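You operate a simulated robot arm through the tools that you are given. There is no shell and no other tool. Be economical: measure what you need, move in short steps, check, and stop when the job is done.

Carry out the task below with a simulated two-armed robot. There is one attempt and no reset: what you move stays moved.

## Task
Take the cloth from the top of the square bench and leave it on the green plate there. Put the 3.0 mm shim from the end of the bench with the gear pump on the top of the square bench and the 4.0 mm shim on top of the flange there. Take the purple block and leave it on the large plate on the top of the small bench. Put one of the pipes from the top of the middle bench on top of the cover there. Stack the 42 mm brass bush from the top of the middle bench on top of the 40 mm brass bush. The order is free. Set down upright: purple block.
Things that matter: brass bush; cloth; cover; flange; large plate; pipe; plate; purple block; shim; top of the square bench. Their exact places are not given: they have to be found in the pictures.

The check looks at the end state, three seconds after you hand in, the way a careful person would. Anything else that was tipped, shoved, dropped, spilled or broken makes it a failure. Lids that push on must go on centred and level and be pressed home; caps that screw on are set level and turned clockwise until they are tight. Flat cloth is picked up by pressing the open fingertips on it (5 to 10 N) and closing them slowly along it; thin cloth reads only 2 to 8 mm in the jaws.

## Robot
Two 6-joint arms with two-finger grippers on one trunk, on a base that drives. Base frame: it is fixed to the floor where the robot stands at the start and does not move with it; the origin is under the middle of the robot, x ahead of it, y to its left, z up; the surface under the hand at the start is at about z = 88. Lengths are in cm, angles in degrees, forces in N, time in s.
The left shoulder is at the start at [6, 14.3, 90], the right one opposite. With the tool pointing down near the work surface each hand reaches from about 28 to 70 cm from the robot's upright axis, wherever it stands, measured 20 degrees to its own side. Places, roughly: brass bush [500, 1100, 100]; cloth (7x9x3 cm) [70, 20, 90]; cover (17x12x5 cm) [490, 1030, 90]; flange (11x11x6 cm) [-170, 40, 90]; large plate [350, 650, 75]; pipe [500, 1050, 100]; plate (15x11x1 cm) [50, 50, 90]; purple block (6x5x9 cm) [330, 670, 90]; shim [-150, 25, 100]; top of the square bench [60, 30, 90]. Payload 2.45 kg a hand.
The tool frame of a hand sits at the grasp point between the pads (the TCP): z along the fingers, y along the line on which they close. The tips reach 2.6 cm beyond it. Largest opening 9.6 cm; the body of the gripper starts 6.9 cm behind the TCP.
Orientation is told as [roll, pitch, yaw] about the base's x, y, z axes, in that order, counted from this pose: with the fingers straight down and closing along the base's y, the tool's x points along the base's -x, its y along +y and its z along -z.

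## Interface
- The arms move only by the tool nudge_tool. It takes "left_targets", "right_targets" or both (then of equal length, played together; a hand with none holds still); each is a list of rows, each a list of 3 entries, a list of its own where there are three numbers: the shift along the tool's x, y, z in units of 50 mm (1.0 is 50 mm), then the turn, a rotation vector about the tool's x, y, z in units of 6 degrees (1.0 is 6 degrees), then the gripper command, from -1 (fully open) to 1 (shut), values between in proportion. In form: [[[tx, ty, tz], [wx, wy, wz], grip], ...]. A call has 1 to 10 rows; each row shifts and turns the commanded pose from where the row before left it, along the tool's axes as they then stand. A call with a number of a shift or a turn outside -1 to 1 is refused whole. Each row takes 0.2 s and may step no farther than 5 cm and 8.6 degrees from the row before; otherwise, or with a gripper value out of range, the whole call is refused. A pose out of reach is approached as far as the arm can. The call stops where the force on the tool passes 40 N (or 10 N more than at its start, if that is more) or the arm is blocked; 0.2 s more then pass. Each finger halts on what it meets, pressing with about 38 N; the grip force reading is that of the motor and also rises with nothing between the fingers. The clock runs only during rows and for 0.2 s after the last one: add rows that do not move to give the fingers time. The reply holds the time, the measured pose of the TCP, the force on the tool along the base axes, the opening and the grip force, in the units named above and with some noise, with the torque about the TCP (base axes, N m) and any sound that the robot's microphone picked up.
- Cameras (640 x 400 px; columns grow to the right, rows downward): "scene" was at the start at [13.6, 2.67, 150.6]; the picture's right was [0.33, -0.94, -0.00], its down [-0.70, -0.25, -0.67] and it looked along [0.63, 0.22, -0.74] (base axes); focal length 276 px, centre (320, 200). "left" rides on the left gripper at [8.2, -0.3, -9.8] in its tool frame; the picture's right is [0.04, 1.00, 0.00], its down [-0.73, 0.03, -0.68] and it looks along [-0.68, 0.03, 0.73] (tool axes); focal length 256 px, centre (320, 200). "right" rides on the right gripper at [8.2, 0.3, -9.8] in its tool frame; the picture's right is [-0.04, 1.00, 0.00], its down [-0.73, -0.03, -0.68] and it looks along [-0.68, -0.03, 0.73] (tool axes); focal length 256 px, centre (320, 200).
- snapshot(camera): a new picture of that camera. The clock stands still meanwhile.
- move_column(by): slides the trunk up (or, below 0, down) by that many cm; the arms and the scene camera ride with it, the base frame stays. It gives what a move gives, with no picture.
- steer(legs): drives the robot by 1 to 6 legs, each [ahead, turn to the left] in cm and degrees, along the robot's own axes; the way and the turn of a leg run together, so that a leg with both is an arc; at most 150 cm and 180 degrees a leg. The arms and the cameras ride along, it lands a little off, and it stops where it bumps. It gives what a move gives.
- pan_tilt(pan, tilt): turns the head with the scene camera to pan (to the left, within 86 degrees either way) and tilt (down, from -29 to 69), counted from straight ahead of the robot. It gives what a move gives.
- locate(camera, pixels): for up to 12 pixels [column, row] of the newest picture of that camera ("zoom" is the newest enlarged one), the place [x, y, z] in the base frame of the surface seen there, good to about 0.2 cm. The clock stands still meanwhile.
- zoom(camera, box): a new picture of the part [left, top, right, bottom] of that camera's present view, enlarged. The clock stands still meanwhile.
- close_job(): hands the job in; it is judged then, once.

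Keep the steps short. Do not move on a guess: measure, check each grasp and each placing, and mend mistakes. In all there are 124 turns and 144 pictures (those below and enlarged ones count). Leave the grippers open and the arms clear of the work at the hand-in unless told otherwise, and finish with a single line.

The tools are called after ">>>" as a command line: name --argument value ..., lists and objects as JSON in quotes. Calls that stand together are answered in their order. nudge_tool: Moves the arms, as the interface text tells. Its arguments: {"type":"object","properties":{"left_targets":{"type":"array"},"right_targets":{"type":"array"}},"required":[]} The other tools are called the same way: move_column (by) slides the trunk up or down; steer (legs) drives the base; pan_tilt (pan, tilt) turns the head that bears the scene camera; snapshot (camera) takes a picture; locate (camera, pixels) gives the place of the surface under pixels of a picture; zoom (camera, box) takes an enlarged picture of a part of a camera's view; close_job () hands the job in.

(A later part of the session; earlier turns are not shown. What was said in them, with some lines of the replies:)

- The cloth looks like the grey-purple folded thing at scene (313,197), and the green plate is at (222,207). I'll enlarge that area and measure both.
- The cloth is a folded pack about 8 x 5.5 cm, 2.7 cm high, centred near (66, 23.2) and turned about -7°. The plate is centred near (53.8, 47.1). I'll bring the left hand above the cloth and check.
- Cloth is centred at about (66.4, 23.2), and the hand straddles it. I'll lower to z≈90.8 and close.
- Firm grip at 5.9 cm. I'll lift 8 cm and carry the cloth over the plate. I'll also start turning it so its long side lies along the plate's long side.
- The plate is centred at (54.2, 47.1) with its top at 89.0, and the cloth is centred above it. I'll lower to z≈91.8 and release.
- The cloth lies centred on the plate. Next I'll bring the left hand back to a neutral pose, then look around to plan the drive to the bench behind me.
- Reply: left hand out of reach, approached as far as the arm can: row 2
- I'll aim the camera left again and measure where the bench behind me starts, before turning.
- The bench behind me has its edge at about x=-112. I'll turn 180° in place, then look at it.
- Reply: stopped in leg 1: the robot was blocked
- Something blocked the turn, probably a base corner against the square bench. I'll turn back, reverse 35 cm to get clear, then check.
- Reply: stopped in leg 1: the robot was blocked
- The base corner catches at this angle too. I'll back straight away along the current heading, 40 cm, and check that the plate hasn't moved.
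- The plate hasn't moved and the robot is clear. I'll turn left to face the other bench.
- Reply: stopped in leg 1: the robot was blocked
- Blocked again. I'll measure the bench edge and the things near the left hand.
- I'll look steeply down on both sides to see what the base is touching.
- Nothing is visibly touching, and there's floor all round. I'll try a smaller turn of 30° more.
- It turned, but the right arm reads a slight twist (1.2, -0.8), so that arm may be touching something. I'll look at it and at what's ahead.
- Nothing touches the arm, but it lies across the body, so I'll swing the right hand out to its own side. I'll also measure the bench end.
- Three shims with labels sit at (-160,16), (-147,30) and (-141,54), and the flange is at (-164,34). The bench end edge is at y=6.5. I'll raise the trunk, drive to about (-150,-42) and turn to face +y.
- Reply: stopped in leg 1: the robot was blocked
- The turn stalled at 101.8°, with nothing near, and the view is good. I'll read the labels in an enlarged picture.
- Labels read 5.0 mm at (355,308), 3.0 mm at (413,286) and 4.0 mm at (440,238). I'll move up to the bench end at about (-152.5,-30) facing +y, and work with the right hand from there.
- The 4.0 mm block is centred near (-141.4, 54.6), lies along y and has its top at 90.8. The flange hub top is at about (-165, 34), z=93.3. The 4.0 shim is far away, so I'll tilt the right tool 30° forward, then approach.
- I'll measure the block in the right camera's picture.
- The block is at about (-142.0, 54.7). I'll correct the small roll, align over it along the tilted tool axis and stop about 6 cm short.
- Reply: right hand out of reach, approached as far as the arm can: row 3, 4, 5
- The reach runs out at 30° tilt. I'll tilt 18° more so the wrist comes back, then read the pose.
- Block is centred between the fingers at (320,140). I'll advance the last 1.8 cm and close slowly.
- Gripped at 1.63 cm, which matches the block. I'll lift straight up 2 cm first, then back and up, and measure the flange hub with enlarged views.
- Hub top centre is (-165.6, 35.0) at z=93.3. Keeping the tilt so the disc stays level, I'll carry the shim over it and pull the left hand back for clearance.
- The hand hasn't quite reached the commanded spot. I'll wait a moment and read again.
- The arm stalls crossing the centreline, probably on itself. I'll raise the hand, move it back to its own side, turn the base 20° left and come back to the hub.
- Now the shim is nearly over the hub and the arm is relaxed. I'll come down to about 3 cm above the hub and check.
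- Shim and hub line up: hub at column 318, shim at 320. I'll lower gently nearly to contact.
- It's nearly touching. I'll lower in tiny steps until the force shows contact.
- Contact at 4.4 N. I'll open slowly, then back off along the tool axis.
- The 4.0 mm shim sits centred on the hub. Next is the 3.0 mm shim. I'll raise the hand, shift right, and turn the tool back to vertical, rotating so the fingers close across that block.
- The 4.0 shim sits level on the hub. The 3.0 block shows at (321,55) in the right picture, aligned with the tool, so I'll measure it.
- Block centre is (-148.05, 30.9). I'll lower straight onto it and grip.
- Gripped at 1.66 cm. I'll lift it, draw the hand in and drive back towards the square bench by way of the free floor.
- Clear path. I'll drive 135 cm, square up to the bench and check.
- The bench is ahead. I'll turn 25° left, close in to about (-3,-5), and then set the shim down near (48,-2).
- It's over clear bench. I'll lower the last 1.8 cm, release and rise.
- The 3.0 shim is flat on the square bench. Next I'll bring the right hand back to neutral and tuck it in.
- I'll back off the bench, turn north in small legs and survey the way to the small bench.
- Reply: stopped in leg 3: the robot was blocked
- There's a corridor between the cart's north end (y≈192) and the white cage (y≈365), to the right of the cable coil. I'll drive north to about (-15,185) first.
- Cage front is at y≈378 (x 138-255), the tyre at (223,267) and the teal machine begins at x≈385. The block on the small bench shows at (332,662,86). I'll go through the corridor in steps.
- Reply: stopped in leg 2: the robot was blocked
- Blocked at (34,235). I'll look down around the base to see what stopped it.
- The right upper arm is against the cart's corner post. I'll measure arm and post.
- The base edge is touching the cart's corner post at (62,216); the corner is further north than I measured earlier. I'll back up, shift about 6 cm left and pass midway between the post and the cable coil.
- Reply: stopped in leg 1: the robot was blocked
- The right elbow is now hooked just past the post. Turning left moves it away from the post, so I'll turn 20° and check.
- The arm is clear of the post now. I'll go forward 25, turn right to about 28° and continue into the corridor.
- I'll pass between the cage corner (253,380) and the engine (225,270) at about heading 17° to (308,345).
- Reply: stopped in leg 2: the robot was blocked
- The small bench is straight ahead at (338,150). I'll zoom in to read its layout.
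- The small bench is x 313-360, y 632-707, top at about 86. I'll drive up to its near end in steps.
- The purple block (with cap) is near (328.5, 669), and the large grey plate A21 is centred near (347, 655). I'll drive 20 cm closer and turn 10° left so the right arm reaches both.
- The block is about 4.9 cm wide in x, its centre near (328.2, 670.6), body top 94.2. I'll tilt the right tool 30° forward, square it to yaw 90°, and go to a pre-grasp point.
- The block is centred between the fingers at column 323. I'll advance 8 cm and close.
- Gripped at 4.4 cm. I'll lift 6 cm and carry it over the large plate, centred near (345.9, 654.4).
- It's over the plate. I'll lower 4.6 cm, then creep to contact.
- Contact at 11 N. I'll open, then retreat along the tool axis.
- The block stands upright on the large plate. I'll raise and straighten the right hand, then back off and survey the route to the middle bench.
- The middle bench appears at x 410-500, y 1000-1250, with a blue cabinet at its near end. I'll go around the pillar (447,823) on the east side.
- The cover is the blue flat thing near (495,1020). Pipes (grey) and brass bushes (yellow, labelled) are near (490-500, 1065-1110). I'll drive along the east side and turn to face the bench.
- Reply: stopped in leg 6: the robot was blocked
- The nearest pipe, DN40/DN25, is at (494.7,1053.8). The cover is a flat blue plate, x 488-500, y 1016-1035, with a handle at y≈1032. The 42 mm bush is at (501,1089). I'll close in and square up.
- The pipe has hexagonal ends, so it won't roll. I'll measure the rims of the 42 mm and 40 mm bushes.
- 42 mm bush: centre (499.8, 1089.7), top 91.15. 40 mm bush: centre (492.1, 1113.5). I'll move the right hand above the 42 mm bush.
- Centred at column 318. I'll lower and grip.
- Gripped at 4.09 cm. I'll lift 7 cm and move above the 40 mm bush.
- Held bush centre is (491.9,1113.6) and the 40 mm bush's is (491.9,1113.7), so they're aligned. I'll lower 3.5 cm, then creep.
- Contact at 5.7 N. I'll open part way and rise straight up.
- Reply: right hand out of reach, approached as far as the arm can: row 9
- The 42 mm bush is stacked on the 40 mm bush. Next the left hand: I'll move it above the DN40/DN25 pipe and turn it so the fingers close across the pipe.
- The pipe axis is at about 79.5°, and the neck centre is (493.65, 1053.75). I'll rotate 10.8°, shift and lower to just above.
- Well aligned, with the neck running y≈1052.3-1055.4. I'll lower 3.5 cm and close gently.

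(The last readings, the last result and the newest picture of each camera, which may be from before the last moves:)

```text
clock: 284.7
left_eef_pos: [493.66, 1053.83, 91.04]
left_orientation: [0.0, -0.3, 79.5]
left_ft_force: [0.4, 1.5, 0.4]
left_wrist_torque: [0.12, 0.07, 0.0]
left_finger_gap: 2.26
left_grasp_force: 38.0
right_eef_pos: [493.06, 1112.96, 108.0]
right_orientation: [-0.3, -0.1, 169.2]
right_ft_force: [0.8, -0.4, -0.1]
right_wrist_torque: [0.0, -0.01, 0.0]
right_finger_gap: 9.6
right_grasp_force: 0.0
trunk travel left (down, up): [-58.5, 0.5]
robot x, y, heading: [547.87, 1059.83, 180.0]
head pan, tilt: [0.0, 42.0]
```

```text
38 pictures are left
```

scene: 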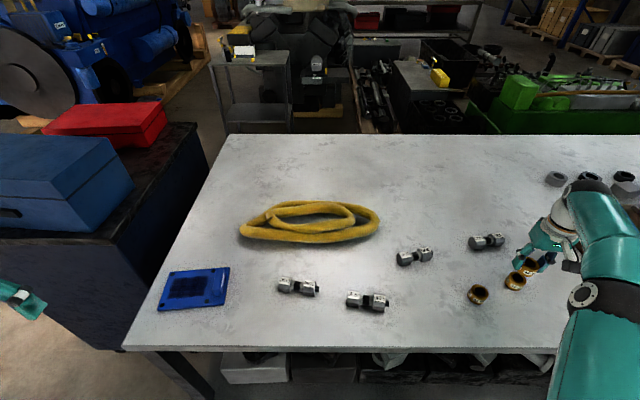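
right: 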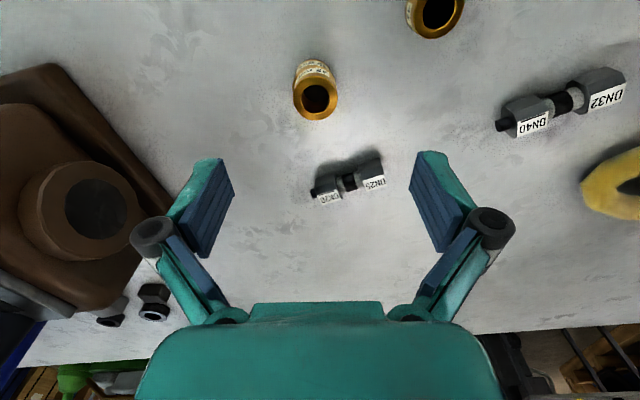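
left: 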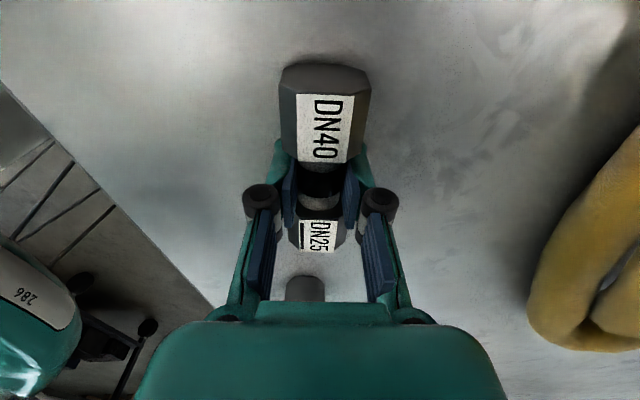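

Gripped on the neck at 2.26 cm. I'll lift 8 cm and measure the cover precisely.

>>> nudge_tool --left_targets '[[[0, 0, -0.6], [0, 0, 0], 1], [[0, 0, -0.9], [0, 0, 0], 1], [[0, 0, 0], [0, 0, 0], 1]]'

>>> zoom --camera "scene" --box '[145, 250, 245, 325]'

>>> locate --camera "scene" --pixels '[[172, 274], [226, 270], [160, 307], [221, 302], [190, 288], [214, 285], [205, 288], [165, 290], [195, 275], [190, 305]]'

```text
clock: 285.5
left_eef_pos: [493.61, 1053.82, 98.49]
left_orientation: [-0.1, -0.2, 79.4]
left_ft_force: [-0.5, 1.1, -2.4]
left_wrist_torque: [-0.02, 0.0, 0.02]
left_finger_gap: 2.25
left_grasp_force: 37.6
right_eef_pos: [492.9, 1112.81, 108.16]
right_orientation: [-0.4, -0.1, 169.2]
right_ft_force: [-0.1, 0.2, 0.7]
right_wrist_torque: [0.02, 0.0, -0.01]
right_finger_gap: 9.56
right_grasp_force: 0.0
trunk travel left (down, up): [-58.5, 0.5]
robot x, y, heading: [548.13, 1060.17, 180.1]
head pan, tilt: [0.0, 42.0]
```

```text
5.33 times, centred on (195, 288) of scene
```

zoom: 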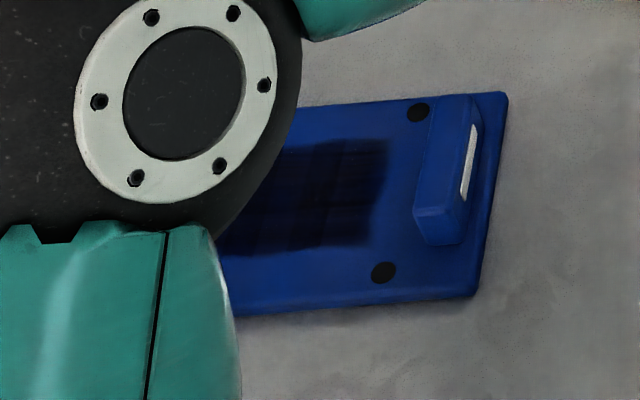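

```text
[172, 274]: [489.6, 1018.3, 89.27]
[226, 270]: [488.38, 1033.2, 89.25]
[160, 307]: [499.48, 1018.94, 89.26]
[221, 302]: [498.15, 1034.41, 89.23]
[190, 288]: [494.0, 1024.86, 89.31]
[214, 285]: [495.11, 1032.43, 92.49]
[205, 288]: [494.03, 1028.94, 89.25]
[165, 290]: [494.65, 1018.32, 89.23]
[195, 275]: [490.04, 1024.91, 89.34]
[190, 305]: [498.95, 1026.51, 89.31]
```

Cover flat area is x 489-500, y 1017-1030, top 89.27; the handle is at y≥1030.5, up to 92.5. I'll carry the pipe over its centre (494.2, 1023.4) and align.

>>> nudge_tool --left_targets '[[[0.85, -0.177, 0], [0, 0, 0], 1], [[0.85, -0.177, 0], [0, 0, 0], 1], [[0.85, -0.177, 0], [0, 0, 0], 1], [[0.85, -0.177, 0], [0, 0, 0], 1], [[0.85, -0.177, 0], [0, 0, 0], 1], [[0.85, -0.177, 0], [0, 0, 0], 1], [[0.85, -0.177, 0], [0, 0, 0], 1], [[0, 0, 0], [0, 0, -1], 1], [[0, 0, 0], [0, 0, -1], 1], [[0, 0, 0], [0, 0, 0], 1]]'

>>> snapshot --camera "left"

```text
clock: 287.7
left_eef_pos: [494.11, 1023.4, 98.39]
left_orientation: [-0.2, -0.1, 91.6]
left_ft_force: [-0.8, -0.4, -2.2]
left_wrist_torque: [-0.01, 0.0, -0.03]
left_finger_gap: 2.25
left_grasp_force: 38.0
right_eef_pos: [492.94, 1112.84, 108.0]
right_orientation: [-0.4, -0.1, 169.2]
right_ft_force: [-0.6, 1.0, -0.1]
right_wrist_torque: [0.01, 0.0, 0.0]
right_finger_gap: 9.6
right_grasp_force: 0.0
trunk travel left (down, up): [-58.5, 0.5]
robot x, y, heading: [548.31, 1059.72, 179.9]
head pan, tilt: [0.0, 42.0]
```

```text
36 pictures are left
```

left: 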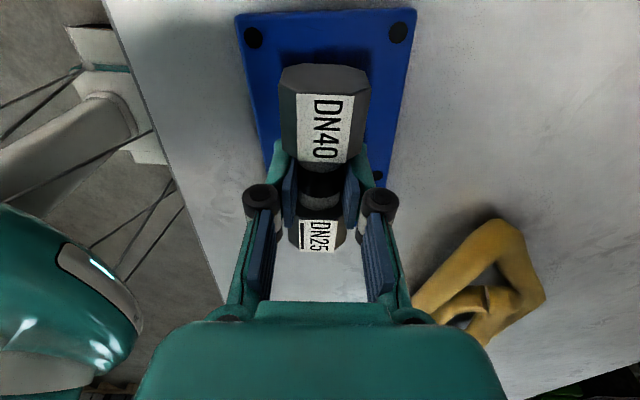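

It's over the cover's flat part. I'll lower 5.9 cm, then creep to contact.

>>> nudge_tool --left_targets '[[[0, 0, 0.5], [0, 0, 0], 1], [[0, 0, 0.5], [0, 0, 0], 1], [[0, 0, 0.18], [0, 0, 0], 1], [[0, 0, 0.02], [0, 0, 0], 1], [[0, 0, 0], [0, 0, 0], 1]]'

>>> snapshot --camera "left"

```text
clock: 288.9
left_eef_pos: [494.27, 1023.47, 92.36]
left_orientation: [-0.2, -0.3, 91.5]
left_ft_force: [-0.1, 0.8, -3.0]
left_wrist_torque: [-0.01, -0.01, 0.01]
left_finger_gap: 2.26
left_grasp_force: 38.0
right_eef_pos: [493.02, 1112.96, 108.09]
right_orientation: [-0.3, -0.1, 169.3]
right_ft_force: [0.3, -0.6, -0.3]
right_wrist_torque: [-0.03, -0.02, -0.01]
right_finger_gap: 9.61
right_grasp_force: 0.0
trunk travel left (down, up): [-58.5, 0.5]
robot x, y, heading: [548.26, 1059.97, 179.8]
head pan, tilt: [0.0, 42.0]
```

```text
35 pictures are left
```

left: 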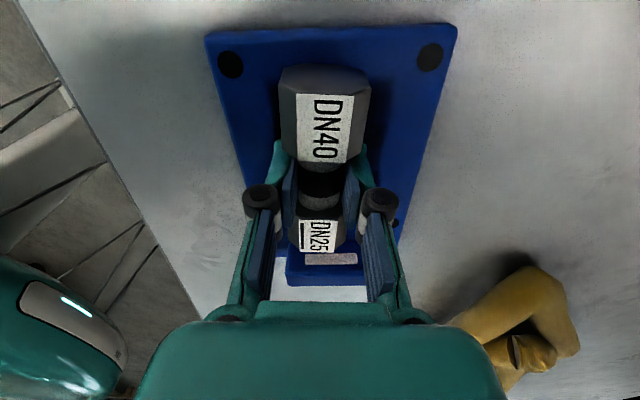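

>>> nudge_tool --left_targets '[[[0, 0, 0.02], [0, 0, 0], 1], [[0, 0, 0], [0, 0, 0], 1], [[0, 0, 0.02], [0, 0, 0], 1], [[0, 0, 0], [0, 0, 0], 1]]'

```text
clock: 289.9
left_eef_pos: [494.2, 1023.39, 92.31]
left_orientation: [-0.3, -0.2, 91.5]
left_ft_force: [0.3, -0.3, -1.3]
left_wrist_torque: [0.1, 0.03, 0.0]
left_finger_gap: 2.25
left_grasp_force: 37.9
right_eef_pos: [493.02, 1112.85, 108.07]
right_orientation: [-0.3, -0.1, 169.2]
right_ft_force: [0.1, -0.4, -0.1]
right_wrist_torque: [-0.01, 0.01, 0.02]
right_finger_gap: 9.62
right_grasp_force: 0.0
trunk travel left (down, up): [-58.5, 0.5]
robot x, y, heading: [548.0, 1059.76, 180.0]
head pan, tilt: [0.0, 42.0]
```

Contact is starting. One more small step, then release slowly and rise.

>>> nudge_tool --left_targets '[[[0, 0, 0.02], [0, 0, 0], 1], [[0, 0, 0], [0, 0, 0], 0.5], [[0, 0, 0], [0, 0, 0], 0.3], [[0, 0, 0], [0, 0, 0], 0], [[0, 0, 0], [0, 0, 0], -0.3], [[0, 0, 0], [0, 0, 0], -0.5], [[0, 0, -0.4], [0, 0, 0], -0.5], [[0, 0, -0.7], [0, 0, 0], -0.6], [[0, 0, -0.9], [0, 0, 0], -1], [[0, 0, -0.9], [0, 0, 0], -1]]'

>>> snapshot --camera "left"

```text
clock: 292.1
left_eef_pos: [494.28, 1023.44, 106.78]
left_orientation: [-0.3, -0.2, 91.4]
left_ft_force: [0.2, 0.9, 0.9]
left_wrist_torque: [-0.03, 0.01, 0.01]
left_finger_gap: 9.6
left_grasp_force: 0.2
right_eef_pos: [493.03, 1112.91, 108.09]
right_orientation: [-0.2, -0.1, 169.2]
right_ft_force: [-0.7, 0.3, 0.3]
right_wrist_torque: [0.0, 0.0, 0.01]
right_finger_gap: 9.57
right_grasp_force: 0.0
trunk travel left (down, up): [-58.5, 0.5]
robot x, y, heading: [548.2, 1059.81, 180.0]
head pan, tilt: [0.0, 42.0]
```

```text
34 pictures are left
```

left: 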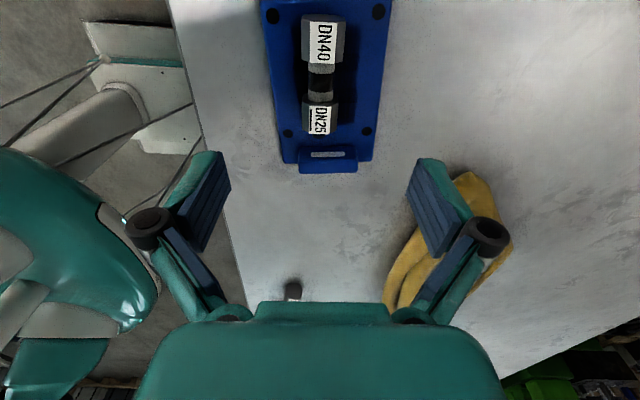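

The pipe rests level on the cover. I'll back the robot straight away with both hands high and open, and take a last look at the bench.

>>> steer --legs '[[-30, 0]]'

>>> snapshot --camera "scene"

>>> zoom --camera "right" --box '[200, 0, 500, 200]'

```text
clock: 294.2
left_eef_pos: [524.39, 1023.78, 106.64]
left_orientation: [-0.2, -0.2, 91.3]
left_ft_force: [-0.1, 0.1, 0.6]
left_wrist_torque: [0.0, 0.05, -0.02]
left_finger_gap: 9.61
left_grasp_force: 0.1
right_eef_pos: [523.57, 1113.15, 108.22]
right_orientation: [-0.2, -0.3, 168.9]
right_ft_force: [0.8, -0.3, -0.6]
right_wrist_torque: [0.0, -0.02, 0.02]
right_finger_gap: 9.59
right_grasp_force: 0.0
trunk travel left (down, up): [-58.5, 0.5]
robot x, y, heading: [578.41, 1059.83, 179.7]
head pan, tilt: [0.0, 42.0]
```

```text
33 pictures are left
```

scene: 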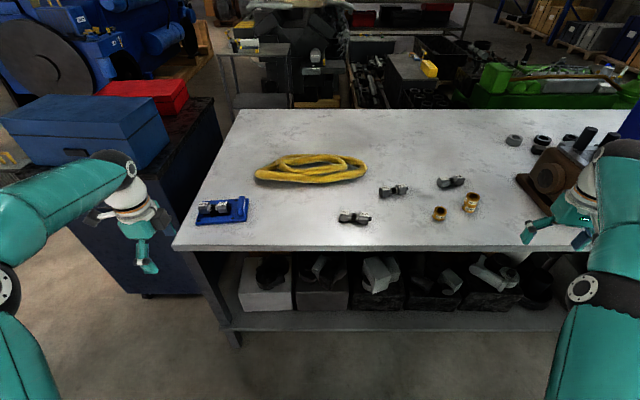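

```text
2.00 times, centred on (350, 100) of right
```

zoom: 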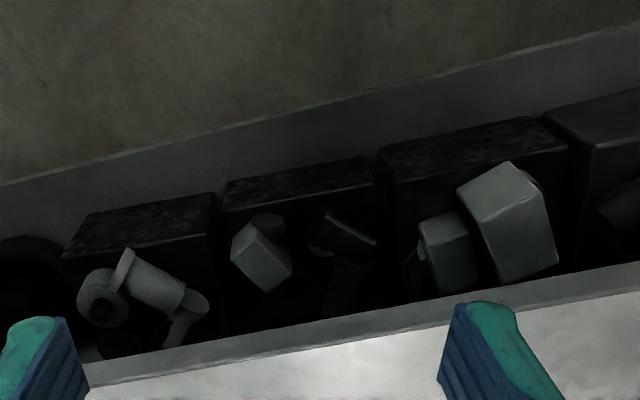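

The pipe is on the cover, the bushes are stacked, and both arms are clear with the grippers open. Everything else was checked as it was placed, so I'm handing in.

>>> close_job

```text
The job is handed in.
```

All five placings are done and were checked in pictures as they were made; on the way, the robot bumped the shelf cart's corner post at about (62, 216), and I saw nothing on the cart move.
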